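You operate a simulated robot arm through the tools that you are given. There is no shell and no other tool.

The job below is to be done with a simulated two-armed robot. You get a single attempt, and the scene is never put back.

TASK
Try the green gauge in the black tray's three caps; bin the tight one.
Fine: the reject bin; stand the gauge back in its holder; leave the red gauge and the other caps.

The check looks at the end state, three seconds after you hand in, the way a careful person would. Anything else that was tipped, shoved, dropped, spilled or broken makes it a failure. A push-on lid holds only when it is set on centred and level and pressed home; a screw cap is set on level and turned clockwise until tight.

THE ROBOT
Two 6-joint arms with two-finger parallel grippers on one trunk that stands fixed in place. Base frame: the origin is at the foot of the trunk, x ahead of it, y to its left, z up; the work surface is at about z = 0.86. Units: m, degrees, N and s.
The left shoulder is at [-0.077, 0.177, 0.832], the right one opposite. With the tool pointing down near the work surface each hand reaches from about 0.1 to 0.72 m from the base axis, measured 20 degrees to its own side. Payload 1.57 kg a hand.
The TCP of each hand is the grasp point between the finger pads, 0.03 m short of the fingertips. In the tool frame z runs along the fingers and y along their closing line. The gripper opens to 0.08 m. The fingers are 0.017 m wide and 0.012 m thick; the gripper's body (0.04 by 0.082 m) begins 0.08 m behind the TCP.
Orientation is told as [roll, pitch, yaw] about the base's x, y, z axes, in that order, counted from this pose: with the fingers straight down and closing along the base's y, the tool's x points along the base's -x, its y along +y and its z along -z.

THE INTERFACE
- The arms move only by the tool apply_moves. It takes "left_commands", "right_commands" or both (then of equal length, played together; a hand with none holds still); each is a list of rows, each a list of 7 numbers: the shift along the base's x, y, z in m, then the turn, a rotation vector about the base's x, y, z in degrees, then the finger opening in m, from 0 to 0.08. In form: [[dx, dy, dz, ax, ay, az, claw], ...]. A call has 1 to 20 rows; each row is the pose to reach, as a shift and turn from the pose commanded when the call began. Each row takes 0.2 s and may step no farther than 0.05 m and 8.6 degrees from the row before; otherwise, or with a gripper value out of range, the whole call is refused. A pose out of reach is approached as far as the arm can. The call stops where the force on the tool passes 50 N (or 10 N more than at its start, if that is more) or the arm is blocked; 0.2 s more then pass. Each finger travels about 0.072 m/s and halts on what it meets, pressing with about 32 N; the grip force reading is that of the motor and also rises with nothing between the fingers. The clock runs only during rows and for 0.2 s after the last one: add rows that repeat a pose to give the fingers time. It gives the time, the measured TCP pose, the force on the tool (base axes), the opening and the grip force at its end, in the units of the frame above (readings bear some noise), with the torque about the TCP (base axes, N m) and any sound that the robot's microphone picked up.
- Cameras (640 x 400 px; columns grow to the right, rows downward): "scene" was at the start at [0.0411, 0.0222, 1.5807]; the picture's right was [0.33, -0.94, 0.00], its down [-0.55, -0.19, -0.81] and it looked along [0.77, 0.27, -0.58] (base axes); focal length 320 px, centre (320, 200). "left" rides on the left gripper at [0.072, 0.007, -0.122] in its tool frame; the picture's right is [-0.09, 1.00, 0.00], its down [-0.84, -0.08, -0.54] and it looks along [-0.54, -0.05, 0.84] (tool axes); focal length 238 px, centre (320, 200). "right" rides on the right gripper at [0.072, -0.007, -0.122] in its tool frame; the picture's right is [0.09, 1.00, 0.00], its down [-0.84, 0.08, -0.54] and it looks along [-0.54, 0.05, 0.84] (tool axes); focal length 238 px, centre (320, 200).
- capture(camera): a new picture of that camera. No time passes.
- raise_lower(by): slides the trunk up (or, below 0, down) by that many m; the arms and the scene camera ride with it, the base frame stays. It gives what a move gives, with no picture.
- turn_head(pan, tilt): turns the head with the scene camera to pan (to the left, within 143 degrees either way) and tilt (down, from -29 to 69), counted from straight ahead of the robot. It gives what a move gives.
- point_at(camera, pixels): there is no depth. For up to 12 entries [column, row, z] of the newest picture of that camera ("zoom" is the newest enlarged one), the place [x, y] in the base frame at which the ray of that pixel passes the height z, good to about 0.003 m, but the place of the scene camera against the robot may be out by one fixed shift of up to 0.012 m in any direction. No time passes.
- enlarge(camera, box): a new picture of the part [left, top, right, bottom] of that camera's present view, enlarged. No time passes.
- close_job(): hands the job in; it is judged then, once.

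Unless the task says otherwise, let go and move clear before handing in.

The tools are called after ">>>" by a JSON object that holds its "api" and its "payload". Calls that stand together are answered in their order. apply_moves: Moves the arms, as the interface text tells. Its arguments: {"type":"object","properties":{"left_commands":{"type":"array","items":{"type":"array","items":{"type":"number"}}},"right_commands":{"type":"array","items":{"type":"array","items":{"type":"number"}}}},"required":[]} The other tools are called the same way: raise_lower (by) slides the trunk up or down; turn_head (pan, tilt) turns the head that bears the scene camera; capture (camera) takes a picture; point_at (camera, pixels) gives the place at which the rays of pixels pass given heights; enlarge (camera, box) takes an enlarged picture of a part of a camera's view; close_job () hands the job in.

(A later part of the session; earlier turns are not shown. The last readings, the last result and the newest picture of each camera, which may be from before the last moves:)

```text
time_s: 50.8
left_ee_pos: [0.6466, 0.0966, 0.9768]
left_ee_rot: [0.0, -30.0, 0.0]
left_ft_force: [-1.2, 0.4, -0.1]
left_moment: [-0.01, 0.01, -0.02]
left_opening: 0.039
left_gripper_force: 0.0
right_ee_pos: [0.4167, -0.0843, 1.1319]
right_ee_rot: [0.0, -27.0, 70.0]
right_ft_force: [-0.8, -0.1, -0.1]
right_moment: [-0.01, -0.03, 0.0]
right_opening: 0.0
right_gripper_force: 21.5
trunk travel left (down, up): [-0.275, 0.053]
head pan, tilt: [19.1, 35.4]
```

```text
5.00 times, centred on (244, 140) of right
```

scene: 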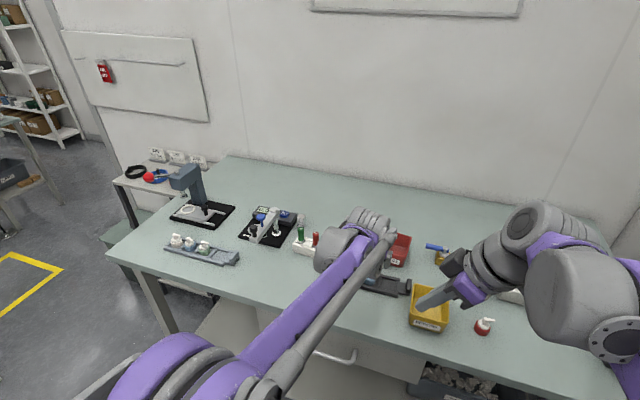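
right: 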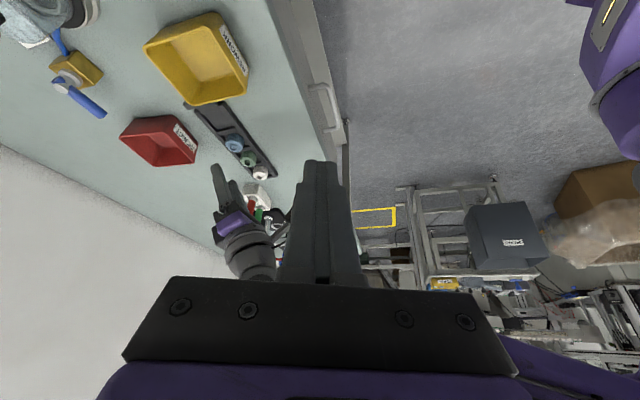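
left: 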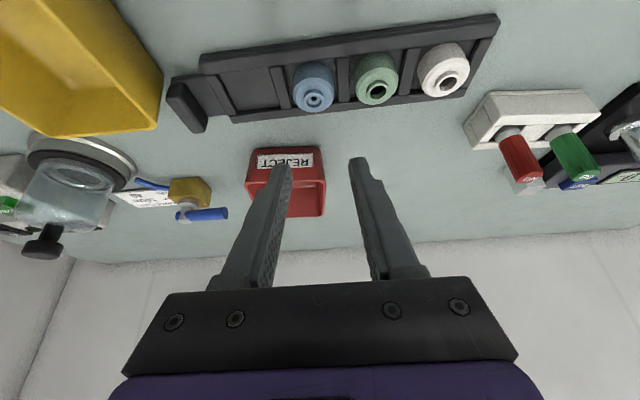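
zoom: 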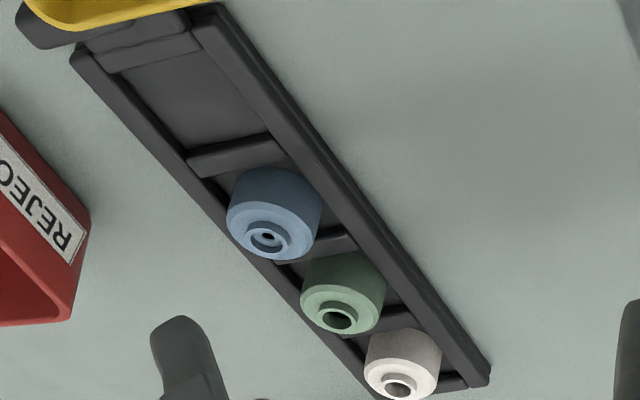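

From this view the blue cap's axis lies 9.1 mm ahead of and 0.9 mm to -y of the TCP. I'll correct (+1.5, -0.9 mm) and lower to about 25 mm above grasp height, then check the finger gaps.

>>> {"api": "apply_moves", "payload": {"left_commands": [[0.0015, -0.0009, -0.012, 0, 0, 0, 0.039], [0.0015, -0.0009, -0.03, 0, 0, 0, 0.039], [0.0015, -0.0009, -0.048, 0, 0, 0, 0.039], [0.0015, -0.0009, -0.048, 0, 0, 0, 0.039]]}}

>>> {"api": "capture", "payload": {"camera": "left"}}

>>> {"api": "enlarge", "payload": {"camera": "left", "box": [256, 120, 384, 200]}}

>>> {"api": "enlarge", "payload": {"camera": "right", "box": [190, 120, 286, 180]}}

>>> {"api": "enlarge", "payload": {"camera": "scene", "box": [330, 240, 410, 290]}}

```text
time_s: 51.8
left_ee_pos: [0.6482, 0.0953, 0.9276]
left_ee_rot: [-0.1, -30.0, 0.0]
left_ft_force: [0.2, -0.1, -0.1]
left_moment: [-0.05, 0.0, 0.01]
left_opening: 0.0387
left_gripper_force: 0.0
right_ee_pos: [0.4185, -0.0843, 1.1324]
right_ee_rot: [0.0, -27.0, 70.0]
right_ft_force: [0.2, -0.4, 0.4]
right_moment: [0.02, 0.0, 0.02]
right_opening: 0.0002
right_gripper_force: 21.5
trunk travel left (down, up): [-0.275, 0.053]
head pan, tilt: [19.1, 35.4]
```

```text
taken
```

left: 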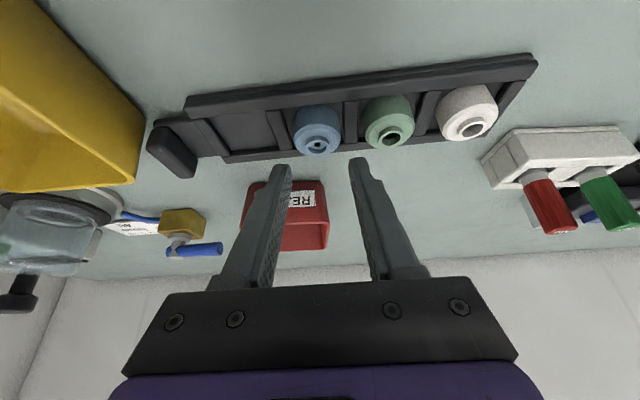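

```text
5.00 times, centred on (320, 160) of left
```

zoom: 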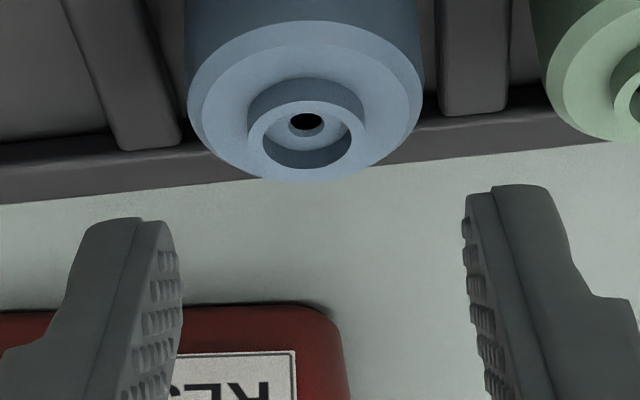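

```text
6.67 times, centred on (238, 150) of right
```

zoom: 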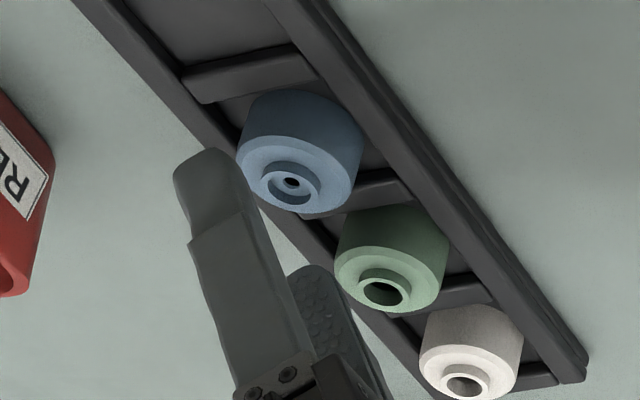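

```text
8.00 times, centred on (370, 265) of scene
```

zoom: 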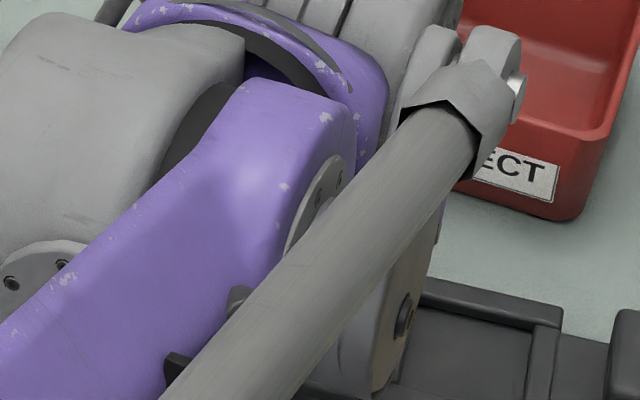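

The cap is centred within 0.3 mm between the fingers, and the gaps look even. I'll lower 12 mm with small corrections and check again before the fingertips pass beside the cap.

>>> {"api": "apply_moves", "payload": {"left_commands": [[0.001, -0.0003, -0.004, 0, 0, 0, 0.039], [0.001, -0.0003, -0.008, 0, 0, 0, 0.039], [0.001, -0.0003, -0.012, 0, 0, 0, 0.039], [0.001, -0.0003, -0.012, 0, 0, 0, 0.039]]}}

>>> {"api": "enlarge", "payload": {"camera": "left", "box": [256, 120, 384, 200]}}

>>> {"api": "enlarge", "payload": {"camera": "right", "box": [190, 120, 286, 180]}}

```text
time_s: 52.8
left_ee_pos: [0.6499, 0.0954, 0.916]
left_ee_rot: [0.0, -30.0, -0.1]
left_ft_force: [-0.6, -0.1, -0.3]
left_moment: [0.03, 0.02, -0.01]
left_opening: 0.0389
left_gripper_force: 0.1
right_ee_pos: [0.4203, -0.0848, 1.1312]
right_ee_rot: [0.0, -26.9, 69.9]
right_ft_force: [-0.7, 0.1, 0.1]
right_moment: [-0.03, 0.0, -0.02]
right_opening: 0.0
right_gripper_force: 21.3
trunk travel left (down, up): [-0.275, 0.053]
head pan, tilt: [19.1, 35.4]
```

```text
5.00 times, centred on (320, 160) of left
```

zoom: 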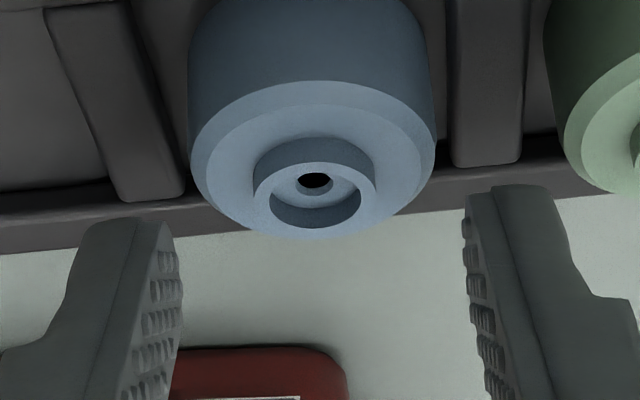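

```text
6.67 times, centred on (238, 150) of right
```

zoom: 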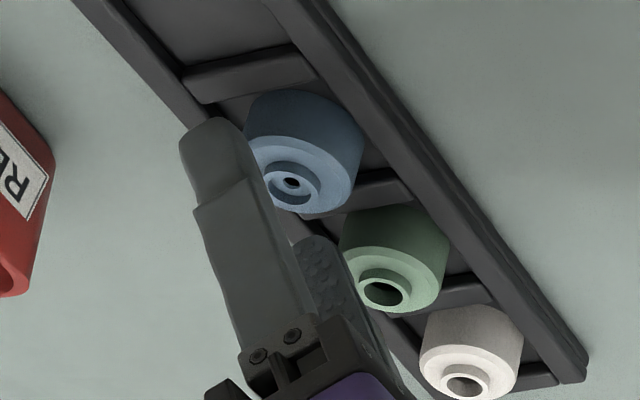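

The cap still sits evenly between the fingers (190–437 against 180–465). I'll lower 9 mm more so the tips pass beside its body, watching for contact.

>>> {"api": "apply_moves", "payload": {"left_commands": [[0.0, 0.0003, -0.003, 0, 0, 0, 0.039], [0.0, 0.0003, -0.006, 0, 0, 0, 0.039], [0.0, 0.0003, -0.009, 0, 0, 0, 0.039], [0.0, 0.0003, -0.009, 0, 0, 0, 0.039]]}}

>>> {"api": "enlarge", "payload": {"camera": "left", "box": [256, 120, 384, 200]}}

>>> {"api": "enlarge", "payload": {"camera": "right", "box": [200, 120, 280, 170]}}

```text
time_s: 53.8
left_ee_pos: [0.6505, 0.0949, 0.9073]
left_ee_rot: [0.0, -29.9, 0.0]
left_ft_force: [-0.3, 0.4, -0.2]
left_moment: [0.01, -0.02, 0.02]
left_opening: 0.0389
left_gripper_force: 0.1
right_ee_pos: [0.4201, -0.0848, 1.1314]
right_ee_rot: [0.0, -27.0, 70.0]
right_ft_force: [-0.4, 0.1, -1.1]
right_moment: [0.03, 0.03, 0.01]
right_opening: 0.0
right_gripper_force: 21.4
trunk travel left (down, up): [-0.275, 0.053]
head pan, tilt: [19.1, 35.4]
```

```text
5.00 times, centred on (320, 160) of left
```

zoom: 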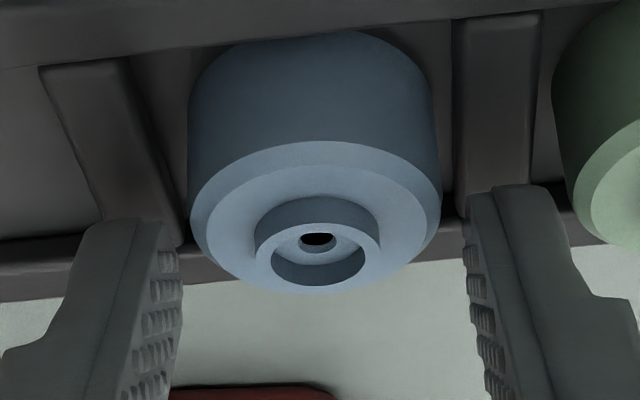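

```text
8.00 times, centred on (240, 145) of right
```

zoom: 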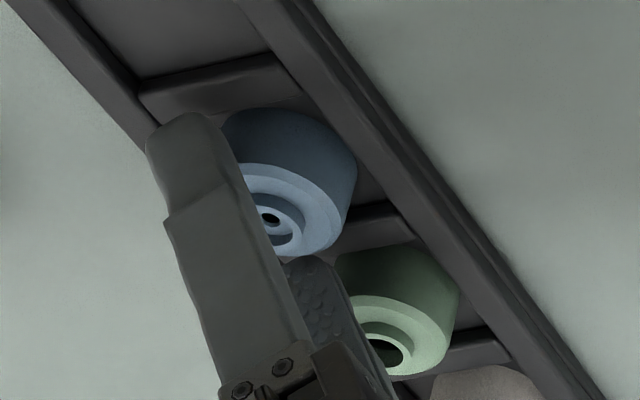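

The tips are just reaching the cap's upper edge; the contact should be a few mm lower and nearer the fingertip centre. I'll shift 4 mm back and lower 4 mm in small rows, watching the force.

>>> {"api": "apply_moves", "payload": {"left_commands": [[-0.002, 0.0003, -0.001, 0, 0, 0, 0.039], [-0.004, 0.0003, -0.002, 0, 0, 0, 0.039], [-0.004, 0.0003, -0.003, 0, 0, 0, 0.039], [-0.004, 0.0003, -0.004, 0, 0, 0, 0.039]]}}

>>> {"api": "enlarge", "payload": {"camera": "left", "box": [256, 130, 384, 210]}}

>>> {"api": "enlarge", "payload": {"camera": "right", "box": [200, 120, 280, 170]}}

```text
time_s: 54.8
left_ee_pos: [0.6459, 0.0952, 0.9039]
left_ee_rot: [0.0, -29.9, 0.0]
left_ft_force: [0.0, -0.5, -0.3]
left_moment: [-0.01, 0.0, 0.0]
left_opening: 0.039
left_gripper_force: 0.1
right_ee_pos: [0.4192, -0.0851, 1.1303]
right_ee_rot: [0.0, -27.0, 70.0]
right_ft_force: [-0.1, 0.0, 0.3]
right_moment: [-0.02, -0.01, -0.03]
right_opening: 0.0
right_gripper_force: 20.9
trunk travel left (down, up): [-0.275, 0.053]
head pan, tilt: [19.1, 35.4]
```

```text
5.00 times, centred on (320, 170) of left
```

zoom: 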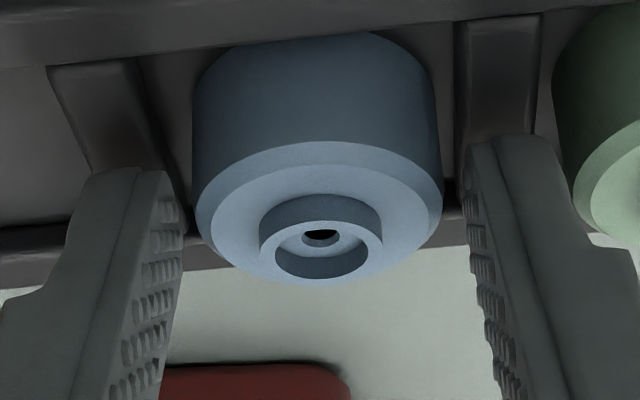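

```text
8.00 times, centred on (240, 145) of right
```

zoom: 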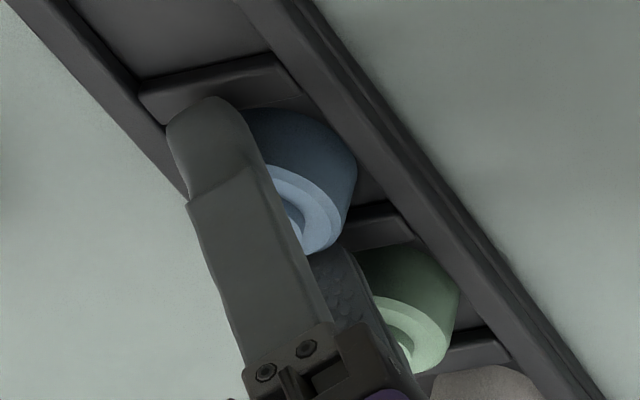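

The fingertips now overlap the cap's side on both sides, with the cap about 0.7 mm to +y of the middle. I'll centre and close gently on it.

>>> {"api": "apply_moves", "payload": {"left_commands": [[0.0, 0.0006, -0.0005, 0, 0, 0, 0.039], [0.0, 0.0006, -0.0005, 0, 0, 0, 0.037], [0.0, 0.0006, -0.0005, 0, 0, 0, 0.035], [0.0, 0.0006, -0.0005, 0, 0, 0, 0.033], [0.0, 0.0006, -0.0005, 0, 0, 0, 0.028], [0.0, 0.0006, -0.0005, 0, 0, 0, 0.02], [0.0, 0.0006, -0.0005, 0, 0, 0, 0.01], [0.0, 0.0006, -0.0005, 0, 0, 0, 0.0]]}}

>>> {"api": "enlarge", "payload": {"camera": "left", "box": [256, 130, 384, 210]}}

>>> {"api": "enlarge", "payload": {"camera": "right", "box": [200, 120, 280, 170]}}

```text
time_s: 56.6
left_ee_pos: [0.6456, 0.0957, 0.9032]
left_ee_rot: [0.0, -30.0, 0.0]
left_ft_force: [-0.7, 0.3, 3.8]
left_moment: [0.06, -0.04, 0.02]
left_opening: 0.0301
left_gripper_force: 10.1
right_ee_pos: [0.4184, -0.0842, 1.1311]
right_ee_rot: [0.1, -27.1, 70.0]
right_ft_force: [0.0, 0.0, 0.2]
right_moment: [0.0, 0.02, -0.03]
right_opening: 0.0
right_gripper_force: 21.4
trunk travel left (down, up): [-0.275, 0.053]
head pan, tilt: [19.1, 35.4]
```

```text
5.00 times, centred on (320, 170) of left
```

zoom: 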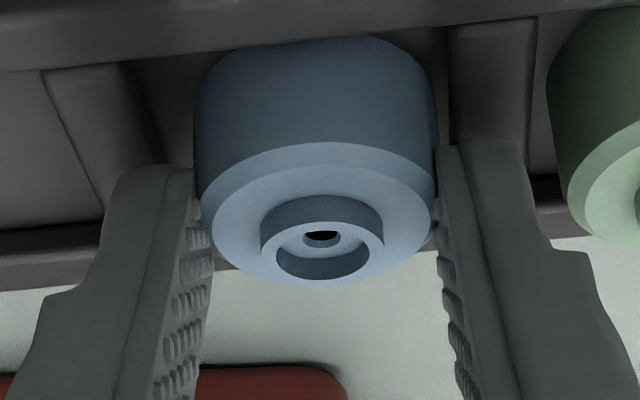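

```text
8.00 times, centred on (240, 145) of right
```

zoom: 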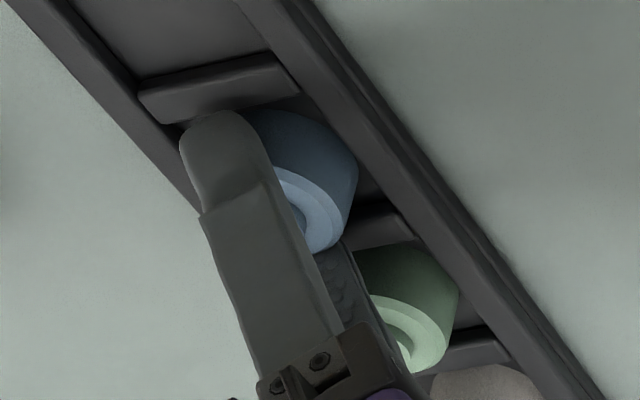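

The opening stopped at 0.0301 with 10 N and a small upward force, which suggests the pads are bearing on the cap's chamfer rather than its full side. I'll look closer before lifting.

>>> {"api": "enlarge", "payload": {"camera": "left", "box": [280, 150, 328, 180]}}

>>> {"api": "enlarge", "payload": {"camera": "left", "box": [320, 150, 368, 180]}}

>>> {"api": "enlarge", "payload": {"camera": "right", "box": [215, 130, 263, 160]}}

```text
13.33 times, centred on (304, 165) of left
```

zoom: 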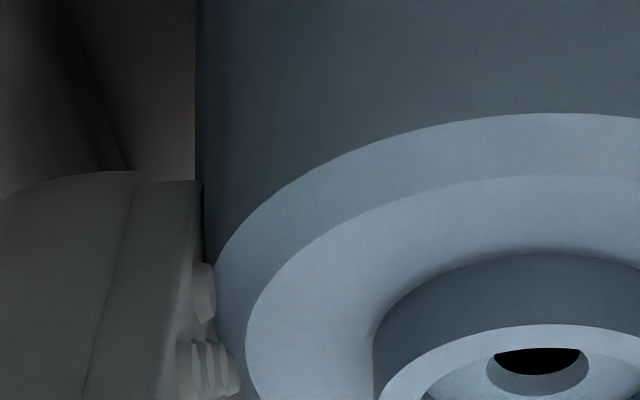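

```text
13.33 times, centred on (344, 165) of left
```

zoom: 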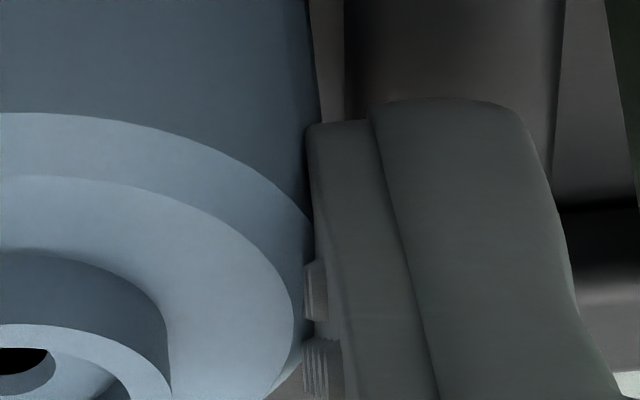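

```text
13.33 times, centred on (239, 145) of right
```

zoom: 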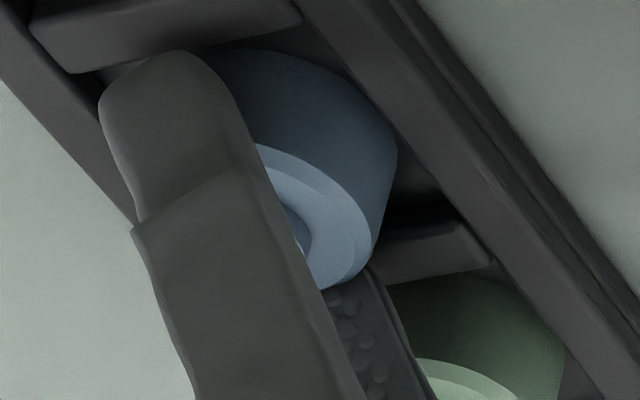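

The smooth fingertip plates are against the cap's side while the pad bumps overlap its chamfer. I'll hold for a moment to let the grip settle and read again.

>>> {"api": "apply_moves", "payload": {"left_commands": [[0, 0, 0, 0, 0, 0, 0], [0, 0, 0, 0, 0, 0, 0], [0, 0, 0, 0, 0, 0, 0]]}}

>>> {"api": "enlarge", "payload": {"camera": "left", "box": [256, 130, 384, 210]}}

```text
time_s: 57.4
left_ee_pos: [0.6458, 0.0951, 0.9028]
left_ee_rot: [0.1, -30.1, 0.0]
left_ft_force: [0.1, -0.7, 3.2]
left_moment: [0.02, -0.01, 0.01]
left_opening: 0.0303
left_gripper_force: 10.1
right_ee_pos: [0.418, -0.084, 1.1312]
right_ee_rot: [-0.1, -27.0, 70.1]
right_ft_force: [0.5, -0.5, -0.1]
right_moment: [0.03, -0.04, 0.0]
right_opening: 0.0
right_gripper_force: 21.1
trunk travel left (down, up): [-0.275, 0.053]
head pan, tilt: [19.1, 35.4]
```

```text
5.00 times, centred on (320, 170) of left
```

zoom: 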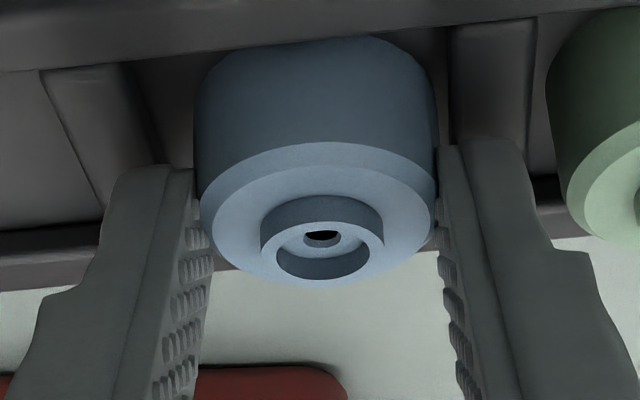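

The grip reads only 10 N and the cap's axis is 11.7 mm ahead of the TCP, so the bumps sit on the chamfer. I'll reopen, shift 3.5 mm forward and lower about 2 mm so the pads bear on the straight side.

>>> {"api": "apply_moves", "payload": {"left_commands": [[0, 0, 0, 0, 0, 0, 0.032], [0, 0, 0, 0, 0, 0, 0.036], [0, 0, 0, 0, 0, 0, 0.039], [0.002, 0.0003, 0, 0, 0, 0, 0.039], [0.0035, 0.0003, 0, 0, 0, 0, 0.039], [0.0035, 0.0003, -0.001, 0, 0, 0, 0.039], [0.0035, 0.0003, -0.002, 0, 0, 0, 0.039], [0.0035, 0.0003, -0.002, 0, 0, 0, 0.039]]}}

>>> {"api": "enlarge", "payload": {"camera": "left", "box": [256, 130, 384, 210]}}

>>> {"api": "enlarge", "payload": {"camera": "right", "box": [200, 120, 280, 170]}}

```text
time_s: 59.2
left_ee_pos: [0.65, 0.0947, 0.9028]
left_ee_rot: [-0.1, -30.2, -0.1]
left_ft_force: [8.4, -2.2, 23.2]
left_moment: [-0.08, -0.36, 0.06]
left_opening: 0.0388
left_gripper_force: 0.0
right_ee_pos: [0.4178, -0.0849, 1.1323]
right_ee_rot: [0.0, -27.1, 70.0]
right_ft_force: [0.0, -0.1, -0.7]
right_moment: [0.03, -0.01, 0.01]
right_opening: 0.0
right_gripper_force: 21.6
trunk travel left (down, up): [-0.275, 0.053]
head pan, tilt: [19.1, 35.4]
```

```text
5.00 times, centred on (320, 170) of left
```

zoom: 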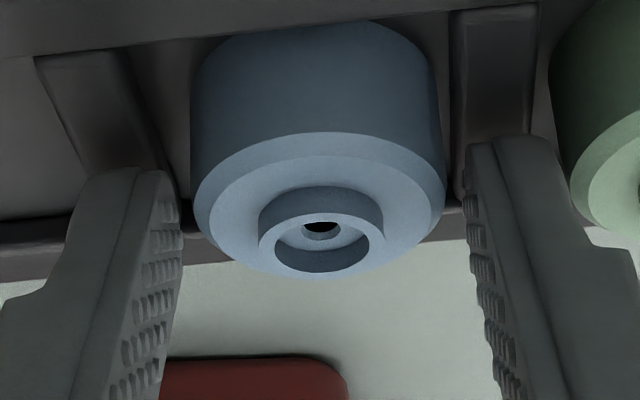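

```text
8.00 times, centred on (240, 145) of right
```

zoom: 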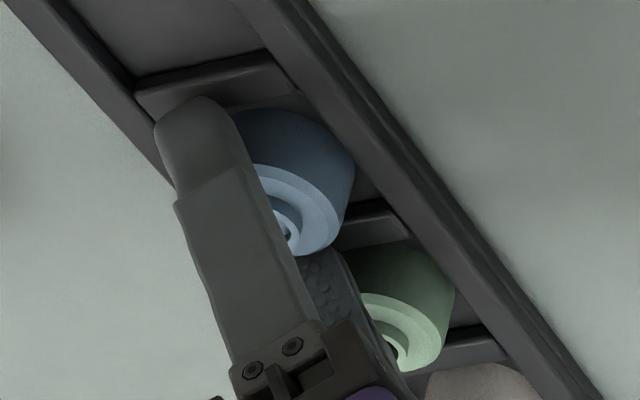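

The fingertips are bearing on the tray (23 N), so this is the lowest I can go; I'll raise 2 mm at once to relieve it and check the tray.

>>> {"api": "apply_moves", "payload": {"left_commands": [[0, 0, 0.002, 0, 0, 0, 0.039], [0, 0, 0.0025, 0, 0, 0, 0.039], [0, 0, 0.0025, 0, 0, 0, 0.039]]}}

>>> {"api": "enlarge", "payload": {"camera": "left", "box": [256, 130, 384, 210]}}

>>> {"api": "enlarge", "payload": {"camera": "right", "box": [180, 100, 308, 180]}}

```text
time_s: 60.0
left_ee_pos: [0.6469, 0.0953, 0.9036]
left_ee_rot: [0.0, -29.9, 0.0]
left_ft_force: [0.5, -2.0, 5.1]
left_moment: [-0.06, -0.06, -0.05]
left_opening: 0.0394
left_gripper_force: 0.0
right_ee_pos: [0.4182, -0.0844, 1.1308]
right_ee_rot: [0.0, -27.0, 70.0]
right_ft_force: [-0.2, -0.7, 0.0]
right_moment: [0.0, -0.03, 0.0]
right_opening: 0.0
right_gripper_force: 21.2
trunk travel left (down, up): [-0.275, 0.053]
head pan, tilt: [19.1, 35.4]
```

```text
5.00 times, centred on (320, 170) of left
```

zoom: 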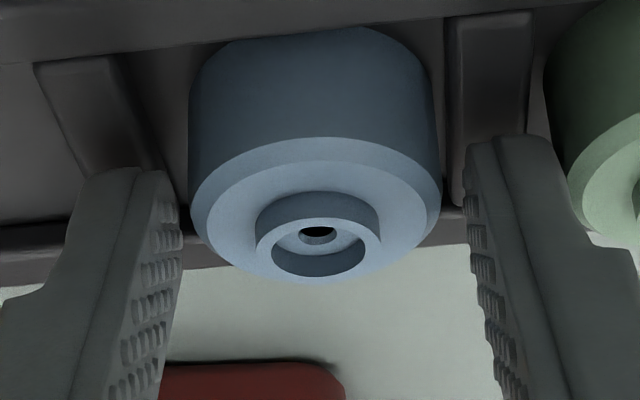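

```text
5.00 times, centred on (244, 140) of right
```

zoom: 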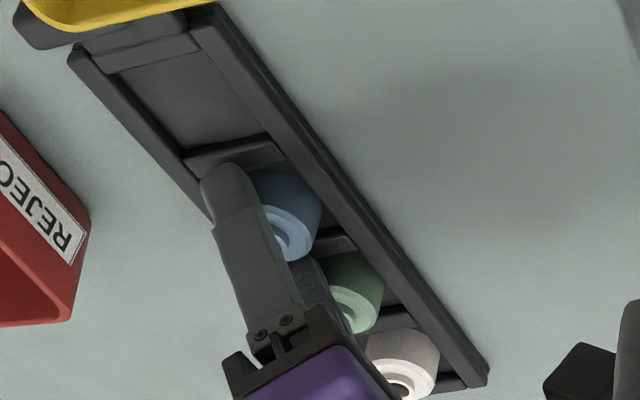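

There's still 5 N up and -2 N in y, so something is touching, most likely the +y finger's outer side near the green cap (565,190). I'll raise 2 mm more and read again.

>>> {"api": "apply_moves", "payload": {"left_commands": [[0, 0, 0.002, 0, 0, 0, 0.039], [0, 0, 0.002, 0, 0, 0, 0.039]]}}

>>> {"api": "capture", "payload": {"camera": "left"}}

>>> {"api": "enlarge", "payload": {"camera": "left", "box": [256, 130, 416, 230]}}

>>> {"api": "enlarge", "payload": {"camera": "left", "box": [340, 135, 420, 185]}}

```text
time_s: 60.6
left_ee_pos: [0.6491, 0.0959, 0.9045]
left_ee_rot: [0.0, -30.0, -0.1]
left_ft_force: [-0.2, -1.1, -0.1]
left_moment: [0.02, 0.01, -0.02]
left_opening: 0.0392
left_gripper_force: 0.0
right_ee_pos: [0.4176, -0.0841, 1.1313]
right_ee_rot: [0.0, -27.0, 69.9]
right_ft_force: [0.4, 0.2, 0.4]
right_moment: [0.02, 0.02, -0.03]
right_opening: 0.0
right_gripper_force: 21.4
trunk travel left (down, up): [-0.275, 0.053]
head pan, tilt: [19.1, 35.4]
```

```text
taken
```

left: 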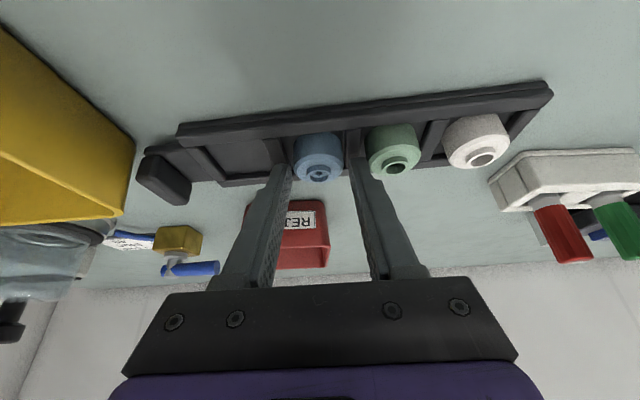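

```text
4.00 times, centred on (336, 180) of left
```

zoom: 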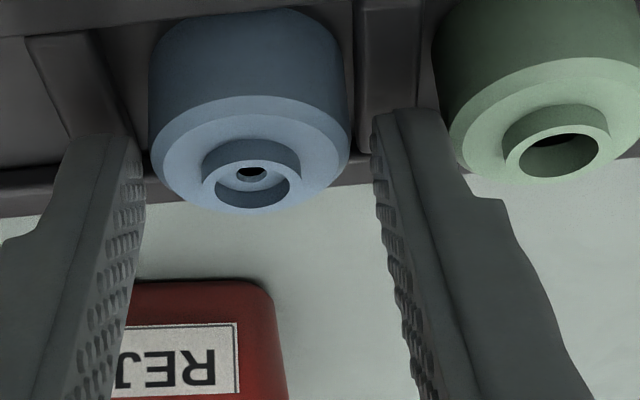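

```text
8.00 times, centred on (380, 160) of left
```

zoom: 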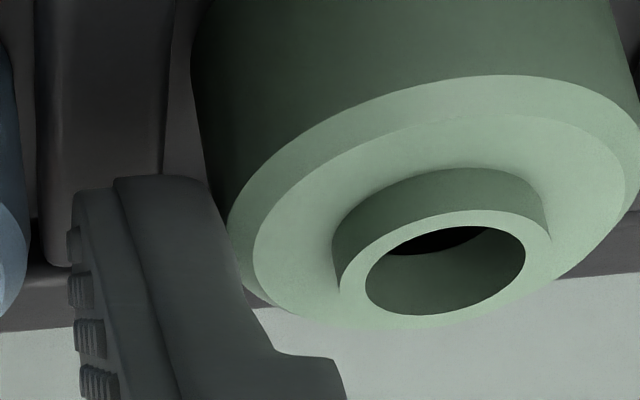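

Forces are near zero now and the blue cap is centred, 9.4 mm ahead of the TCP. I'll narrow to 0.035 to stay off the green cap, lower 1 mm, and close again.

>>> {"api": "apply_moves", "payload": {"left_commands": [[0, 0, 0, 0, 0, 0, 0.036], [0, 0, -0.001, 0, 0, 0, 0.035], [0, 0, -0.001, 0, 0, 0, 0.033], [0, 0, -0.001, 0, 0, 0, 0.029], [0, 0, -0.001, 0, 0, 0, 0.02], [0, 0, -0.001, 0, 0, 0, 0.01], [0, 0, -0.001, 0, 0, 0, 0.0], [0, 0, -0.001, 0, 0, 0, 0.0], [0, 0, -0.001, 0, 0, 0, 0.0]]}}

>>> {"api": "enlarge", "payload": {"camera": "left", "box": [256, 130, 384, 210]}}

>>> {"api": "enlarge", "payload": {"camera": "right", "box": [200, 120, 280, 170]}}

```text
time_s: 62.6
left_ee_pos: [0.6484, 0.0958, 0.9042]
left_ee_rot: [0.0, -30.0, -0.1]
left_ft_force: [-0.6, -0.1, 0.7]
left_moment: [-0.05, 0.0, 0.0]
left_opening: 0.0299
left_gripper_force: 10.1
right_ee_pos: [0.4196, -0.0849, 1.1315]
right_ee_rot: [0.0, -26.9, 70.0]
right_ft_force: [-0.2, 0.0, 0.0]
right_moment: [0.0, 0.0, 0.03]
right_opening: 0.0002
right_gripper_force: 21.7
trunk travel left (down, up): [-0.275, 0.053]
head pan, tilt: [19.1, 35.4]
```

```text
5.00 times, centred on (320, 170) of left
```

zoom: 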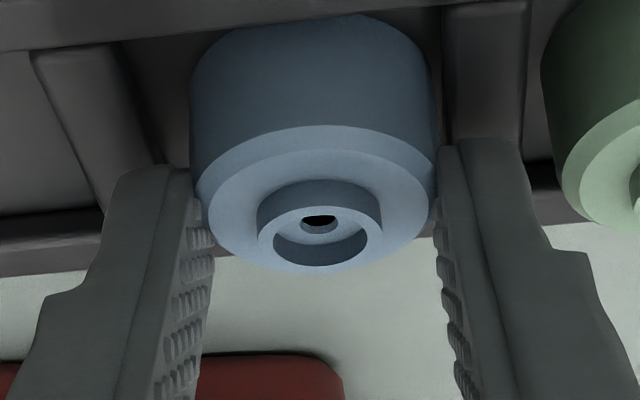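

```text
8.00 times, centred on (240, 145) of right
```

zoom: 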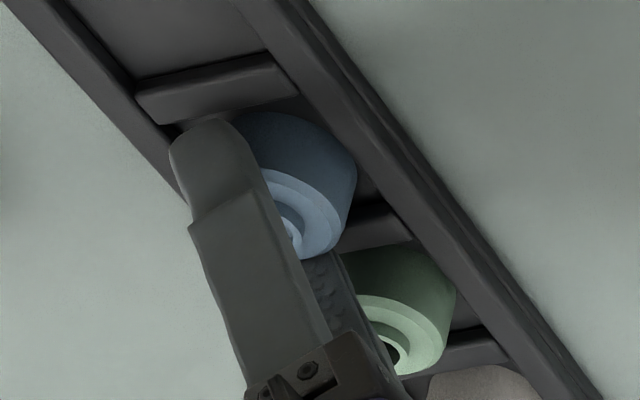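

The same result repeats (0.030 m, 10.1 N) but now with no upward force, so it's a clean side grip. I'll lift 4 mm and see if the cap comes along.

>>> {"api": "apply_moves", "payload": {"left_commands": [[0, 0, 0.0015, 0, 0, 0, 0], [0, 0, 0.003, 0, 0, 0, 0], [0, 0, 0.005, 0, 0, 0, 0], [0, 0, 0.005, 0, 0, 0, 0]]}}

>>> {"api": "enlarge", "payload": {"camera": "left", "box": [256, 130, 384, 210]}}

>>> {"api": "enlarge", "payload": {"camera": "right", "box": [200, 120, 280, 170]}}

```text
time_s: 63.6
left_ee_pos: [0.6491, 0.0977, 0.9083]
left_ee_rot: [0.0, -30.0, 0.1]
left_ft_force: [0.5, -0.3, -0.3]
left_moment: [0.02, 0.0, 0.0]
left_opening: 0.03
left_gripper_force: 9.8
right_ee_pos: [0.4191, -0.0845, 1.1314]
right_ee_rot: [-0.1, -27.0, 70.0]
right_ft_force: [-0.3, -0.9, 0.0]
right_moment: [0.04, 0.0, 0.02]
right_opening: 0.0003
right_gripper_force: 21.6
trunk travel left (down, up): [-0.275, 0.053]
head pan, tilt: [19.1, 35.4]
```

```text
5.00 times, centred on (320, 170) of left
```

zoom: 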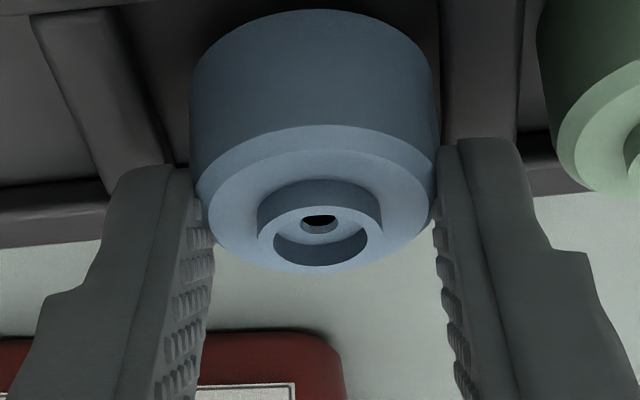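

```text
8.00 times, centred on (240, 145) of right
```

zoom: 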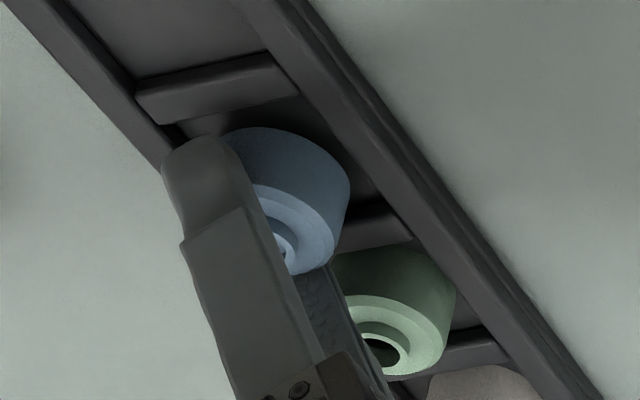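

The cap comes up with the hand (neck still at (318,248) while the tray falls away). I'll raise it slowly to about 45 mm above the tray.

>>> {"api": "apply_moves", "payload": {"left_commands": [[0, 0, 0.006, 0, 0, 0, 0], [0, 0, 0.014, 0, 0, 0, 0], [0, 0, 0.024, 0, 0, 0, 0], [0, 0, 0.036, 0, 0, 0, 0], [0, 0, 0.048, 0, 0, 0, 0], [0, 0, 0.055, 0, 0, 0, 0], [0, 0, 0.055, 0, 0, 0, 0]]}}

>>> {"api": "capture", "payload": {"camera": "left"}}

>>> {"api": "enlarge", "payload": {"camera": "left", "box": [240, 90, 400, 190]}}

>>> {"api": "enlarge", "payload": {"camera": "right", "box": [180, 100, 308, 180]}}

```text
time_s: 65.2
left_ee_pos: [0.6487, 0.0968, 0.9647]
left_ee_rot: [0.0, -30.0, 0.1]
left_ft_force: [0.4, 0.0, 0.5]
left_moment: [-0.03, -0.04, 0.02]
left_opening: 0.0298
left_gripper_force: 9.7
right_ee_pos: [0.4196, -0.0846, 1.1321]
right_ee_rot: [0.0, -27.0, 69.9]
right_ft_force: [-0.1, 0.7, -0.4]
right_moment: [0.0, 0.03, 0.02]
right_opening: 0.0
right_gripper_force: 20.8
trunk travel left (down, up): [-0.275, 0.053]
head pan, tilt: [19.1, 35.4]
```

```text
taken
```

left: 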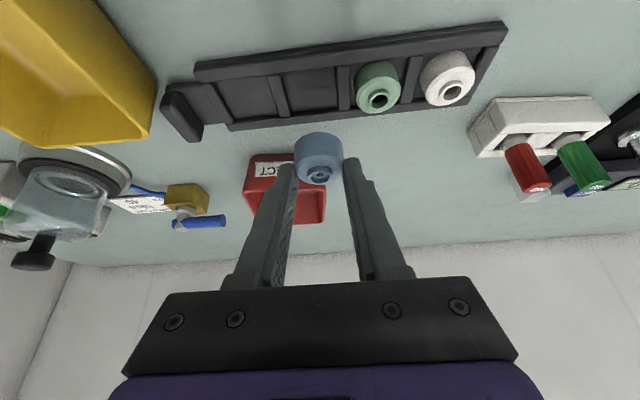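

```text
4.00 times, centred on (320, 140) of left
```

zoom: 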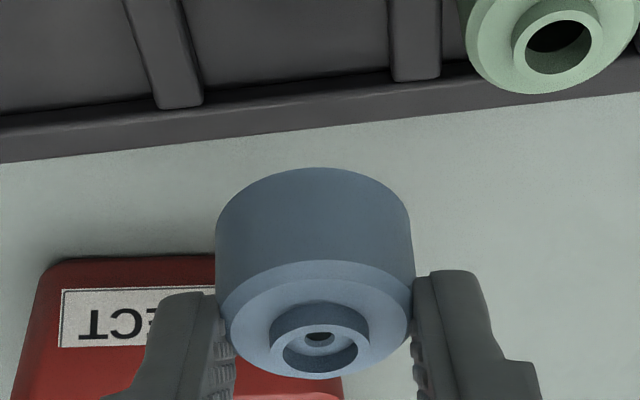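

```text
5.00 times, centred on (244, 140) of right
```

zoom: 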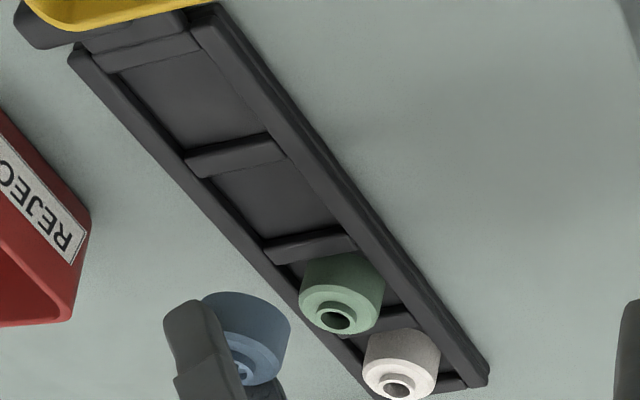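

The blue cap is firmly held and the tray looks undisturbed, with green and white in place. I'll raise a bit more, carry the cap over the middle of the reject bin, and look.

>>> {"api": "apply_moves", "payload": {"left_commands": [[0, 0, 0.01, 0, 0, 0, 0], [0, 0, 0.022, 0, 0, 0, 0], [0.025, -0.009, 0.024, 0, 0, 0, 0], [0.05, -0.018, 0.024, 0, 0, 0, 0], [0.075, -0.027, 0.024, 0, 0, 0, 0], [0.1, -0.036, 0.024, 0, 0, 0, 0], [0.1237, -0.0443, 0.024, 0, 0, 0, 0], [0.1237, -0.0443, 0.024, 0, 0, 0, 0], [0.1237, -0.0443, 0.024, 0, 0, 0, 0]]}}

>>> {"api": "capture", "payload": {"camera": "left"}}

>>> {"api": "enlarge", "payload": {"camera": "left", "box": [240, 60, 400, 160]}}

>>> {"api": "capture", "payload": {"camera": "right"}}

>>> {"api": "enlarge", "payload": {"camera": "right", "box": [90, 90, 218, 170]}}

```text
time_s: 67.2
left_ee_pos: [0.774, 0.0516, 0.9875]
left_ee_rot: [0.0, -30.0, 0.1]
left_ft_force: [-0.7, 0.2, 0.2]
left_moment: [-0.02, 0.0, 0.02]
left_opening: 0.0297
left_gripper_force: 10.0
right_ee_pos: [0.4191, -0.0855, 1.1315]
right_ee_rot: [0.1, -27.0, 69.9]
right_ft_force: [-0.8, -0.2, -0.3]
right_moment: [-0.01, 0.04, 0.01]
right_opening: 0.0
right_gripper_force: 21.2
trunk travel left (down, up): [-0.275, 0.053]
head pan, tilt: [19.1, 35.4]
```

```text
taken
```

left: 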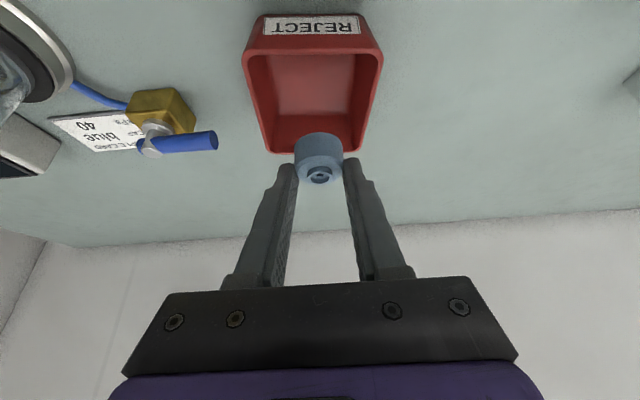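

```text
4.00 times, centred on (320, 110) of left
```

zoom: 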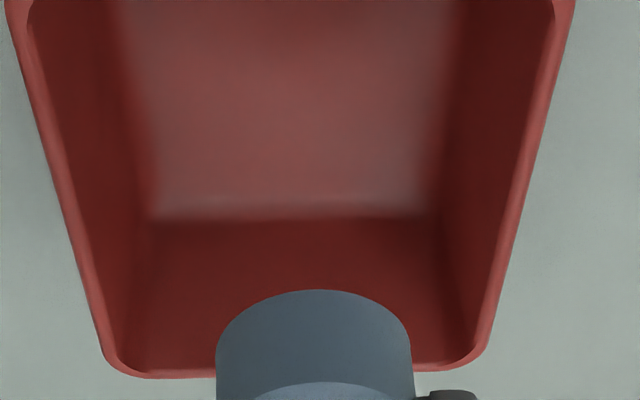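

```text
taken
```

right: 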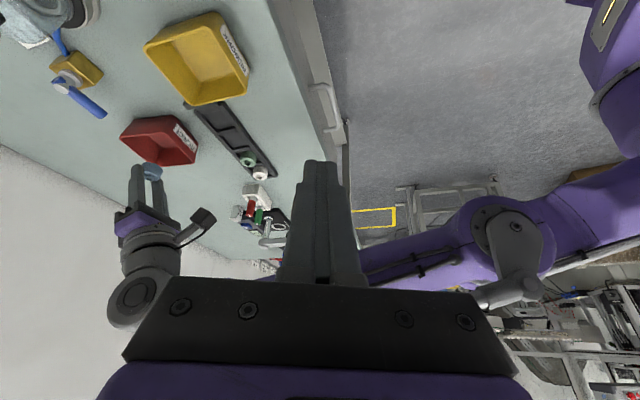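

```text
5.00 times, centred on (154, 130) of right
```

zoom: 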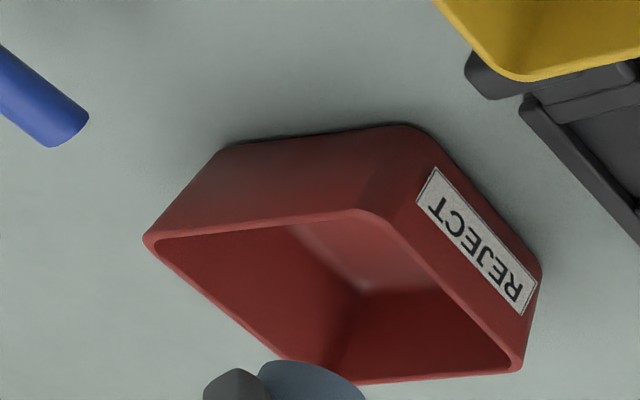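

The cap is over the bin's middle: by both rim ends the bin's centre is at about (0.785, 0.0505), the cap at (0.783, 0.051). I'll lower in steps into the bin and check clearances.

>>> {"api": "apply_moves", "payload": {"left_commands": [[0.001, -0.0005, -0.015, 0, 0, 0, 0], [0.001, -0.0005, -0.03, 0, 0, 0, 0], [0.001, -0.0005, -0.045, 0, 0, 0, 0], [0.001, -0.0005, -0.055, 0, 0, 0, 0], [0.001, -0.0005, -0.055, 0, 0, 0, 0]]}}

>>> {"api": "capture", "payload": {"camera": "left"}}

>>> {"api": "enlarge", "payload": {"camera": "left", "box": [220, 70, 412, 190]}}

>>> {"api": "enlarge", "payload": {"camera": "right", "box": [90, 100, 218, 180]}}

```text
time_s: 68.4
left_ee_pos: [0.7731, 0.0518, 0.9331]
left_ee_rot: [-0.1, -30.0, 0.0]
left_ft_force: [0.5, -0.4, 0.2]
left_moment: [-0.03, -0.01, 0.02]
left_opening: 0.0299
left_gripper_force: 9.9
right_ee_pos: [0.4192, -0.0835, 1.1308]
right_ee_rot: [0.0, -27.0, 70.0]
right_ft_force: [-0.8, -0.5, -0.7]
right_moment: [-0.04, 0.0, -0.06]
right_opening: 0.0
right_gripper_force: 21.2
trunk travel left (down, up): [-0.275, 0.053]
head pan, tilt: [19.1, 35.4]
```

```text
taken
```

left: 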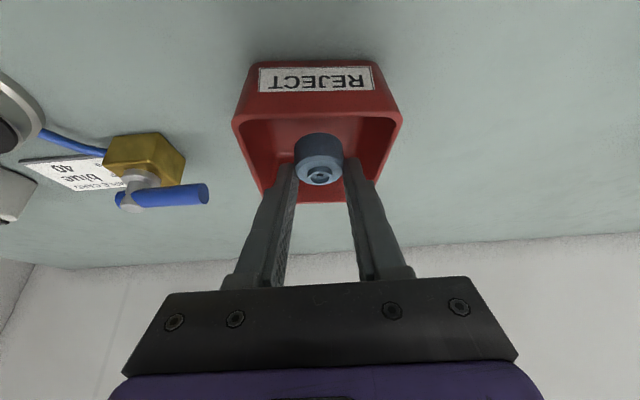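

```text
3.33 times, centred on (316, 130) of left
```

zoom: 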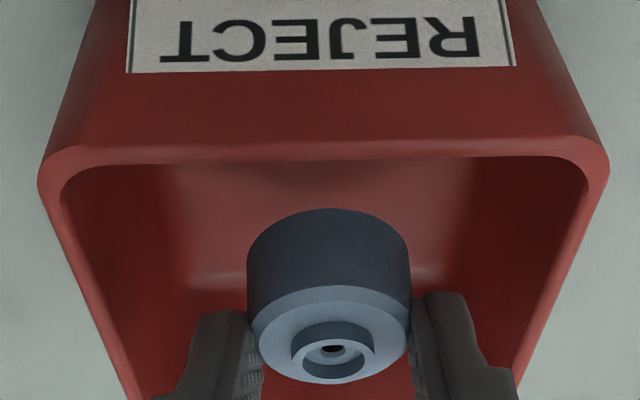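

```text
5.00 times, centred on (154, 140) of right
```

zoom: 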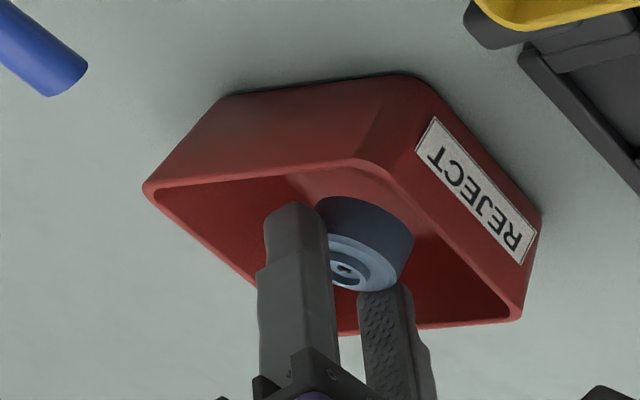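

The cap is inside the bin with good room all round. I'll lower 14 mm more and read the force.

>>> {"api": "apply_moves", "payload": {"left_commands": [[0.0, 0.0, -0.004, 0, 0, 0, 0], [0.0, 0.0, -0.008, 0, 0, 0, 0], [0.0, 0.0, -0.012, 0, 0, 0, 0], [0.0, 0.0, -0.015, 0, 0, 0, 0]]}}

>>> {"api": "enlarge", "payload": {"camera": "left", "box": [220, 80, 412, 200]}}

>>> {"api": "enlarge", "payload": {"camera": "right", "box": [90, 100, 218, 180]}}

```text
time_s: 69.4
left_ee_pos: [0.7729, 0.0512, 0.9167]
left_ee_rot: [0.1, -30.0, 0.0]
left_ft_force: [-0.5, -0.2, 0.6]
left_moment: [0.0, 0.02, -0.01]
left_opening: 0.03
left_gripper_force: 9.7
right_ee_pos: [0.4186, -0.0842, 1.1315]
right_ee_rot: [0.0, -27.0, 70.0]
right_ft_force: [0.7, -0.2, -0.5]
right_moment: [-0.05, 0.01, 0.01]
right_opening: 0.0
right_gripper_force: 21.3
trunk travel left (down, up): [-0.275, 0.053]
head pan, tilt: [19.1, 35.4]
```

```text
3.33 times, centred on (316, 140) of left
```

zoom: 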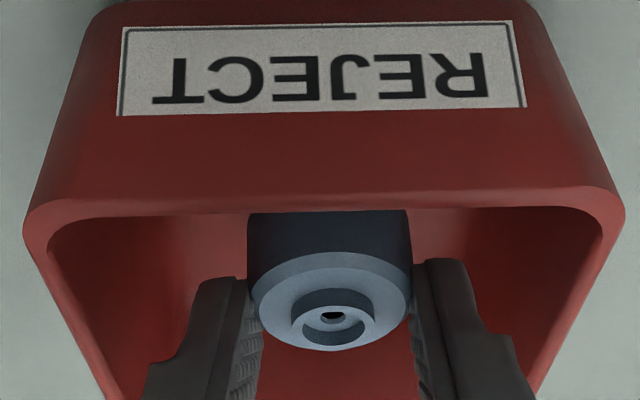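

```text
5.00 times, centred on (154, 140) of right
```

zoom: 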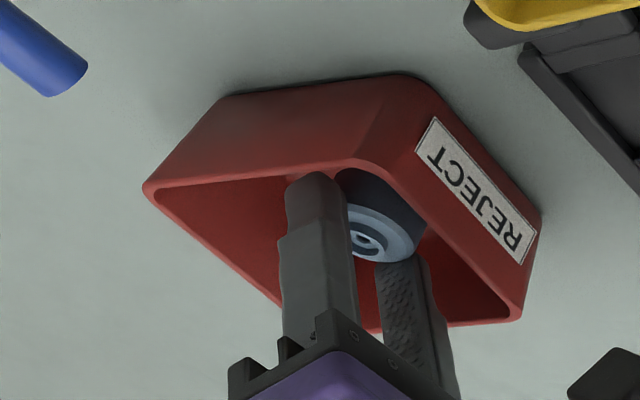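

Still no contact, and both finger shoulders clear the walls. I'll lower 8 mm more toward the floor.

>>> {"api": "apply_moves", "payload": {"left_commands": [[0.0, -0.0005, -0.003, 0, 0, 0, 0], [0.0, -0.0005, -0.006, 0, 0, 0, 0], [0.0, -0.0005, -0.008, 0, 0, 0, 0]]}}

>>> {"api": "enlarge", "payload": {"camera": "left", "box": [220, 90, 412, 210]}}

>>> {"api": "enlarge", "payload": {"camera": "right", "box": [90, 100, 218, 180]}}

```text
time_s: 70.2
left_ee_pos: [0.7744, 0.0503, 0.9103]
left_ee_rot: [0.0, -29.9, 0.0]
left_ft_force: [0.4, -0.9, -0.3]
left_moment: [0.0, 0.01, 0.0]
left_opening: 0.0299
left_gripper_force: 10.0
right_ee_pos: [0.4187, -0.0848, 1.1303]
right_ee_rot: [0.0, -27.0, 70.0]
right_ft_force: [0.7, -0.6, 0.0]
right_moment: [-0.01, 0.0, -0.01]
right_opening: 0.0
right_gripper_force: 21.3
trunk travel left (down, up): [-0.275, 0.053]
head pan, tilt: [19.1, 35.4]
```

```text
3.33 times, centred on (316, 150) of left
```

zoom: 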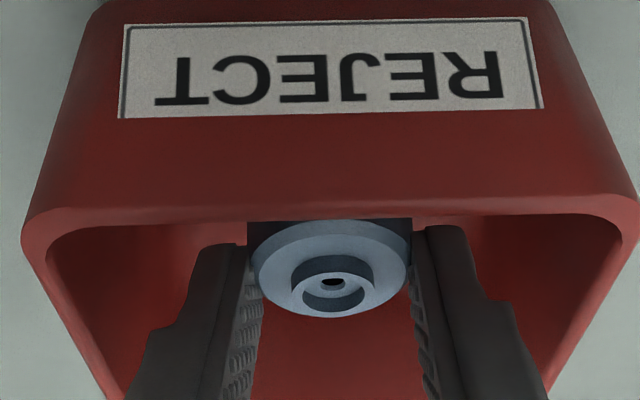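

```text
5.00 times, centred on (154, 140) of right
```

zoom: 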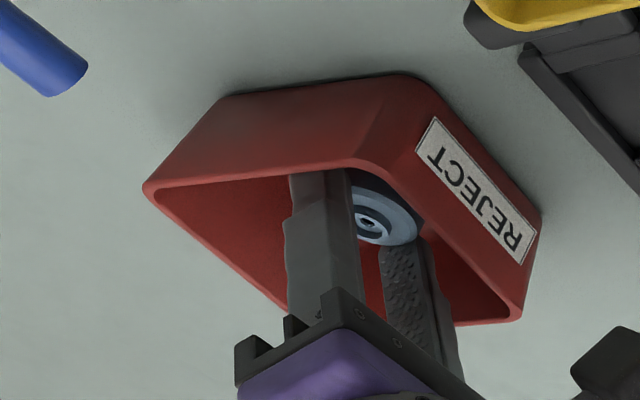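

The cap is now only a few millimetres above the bin floor with clear space around. I'll open the fingers gently to release it.

>>> {"api": "apply_moves", "payload": {"left_commands": [[0, 0, -0.002, 0, 0, 0, 0.0], [0, 0, -0.003, 0, 0, 0, 0.0], [0, 0, -0.003, 0, 0, 0, 0.031], [0, 0, -0.003, 0, 0, 0, 0.033], [0, 0, -0.003, 0, 0, 0, 0.035], [0, 0, -0.003, 0, 0, 0, 0.037], [0, 0, -0.003, 0, 0, 0, 0.037]]}}

>>> {"api": "enlarge", "payload": {"camera": "left", "box": [220, 90, 412, 210]}}

>>> {"api": "enlarge", "payload": {"camera": "right", "box": [90, 100, 218, 180]}}

```text
time_s: 71.8
left_ee_pos: [0.7748, 0.0501, 0.9063]
left_ee_rot: [0.0, -30.1, 0.1]
left_ft_force: [0.0, 1.0, 0.7]
left_moment: [0.0, 0.04, -0.03]
left_opening: 0.0372
left_gripper_force: 0.1
right_ee_pos: [0.4184, -0.0851, 1.1317]
right_ee_rot: [0.0, -27.0, 70.0]
right_ft_force: [-0.7, -0.1, 0.4]
right_moment: [-0.02, 0.02, -0.04]
right_opening: 0.0
right_gripper_force: 21.3
trunk travel left (down, up): [-0.275, 0.053]
head pan, tilt: [19.1, 35.4]
```

```text
3.33 times, centred on (316, 150) of left
```

zoom: 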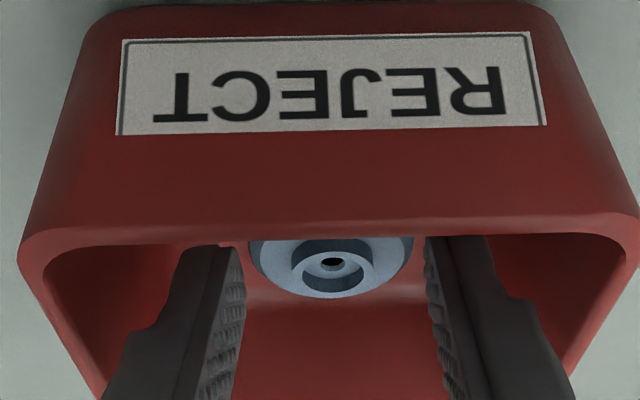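

```text
5.00 times, centred on (154, 140) of right
```

zoom: 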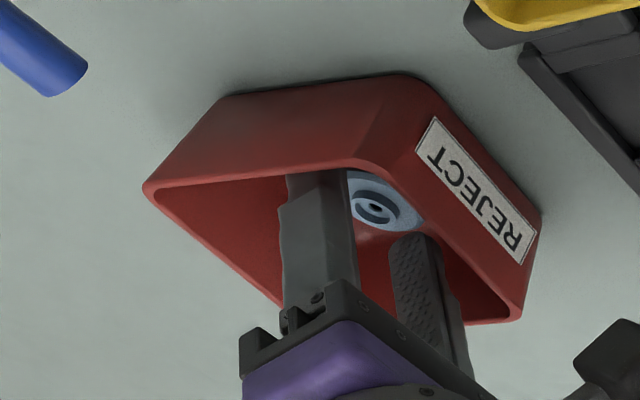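

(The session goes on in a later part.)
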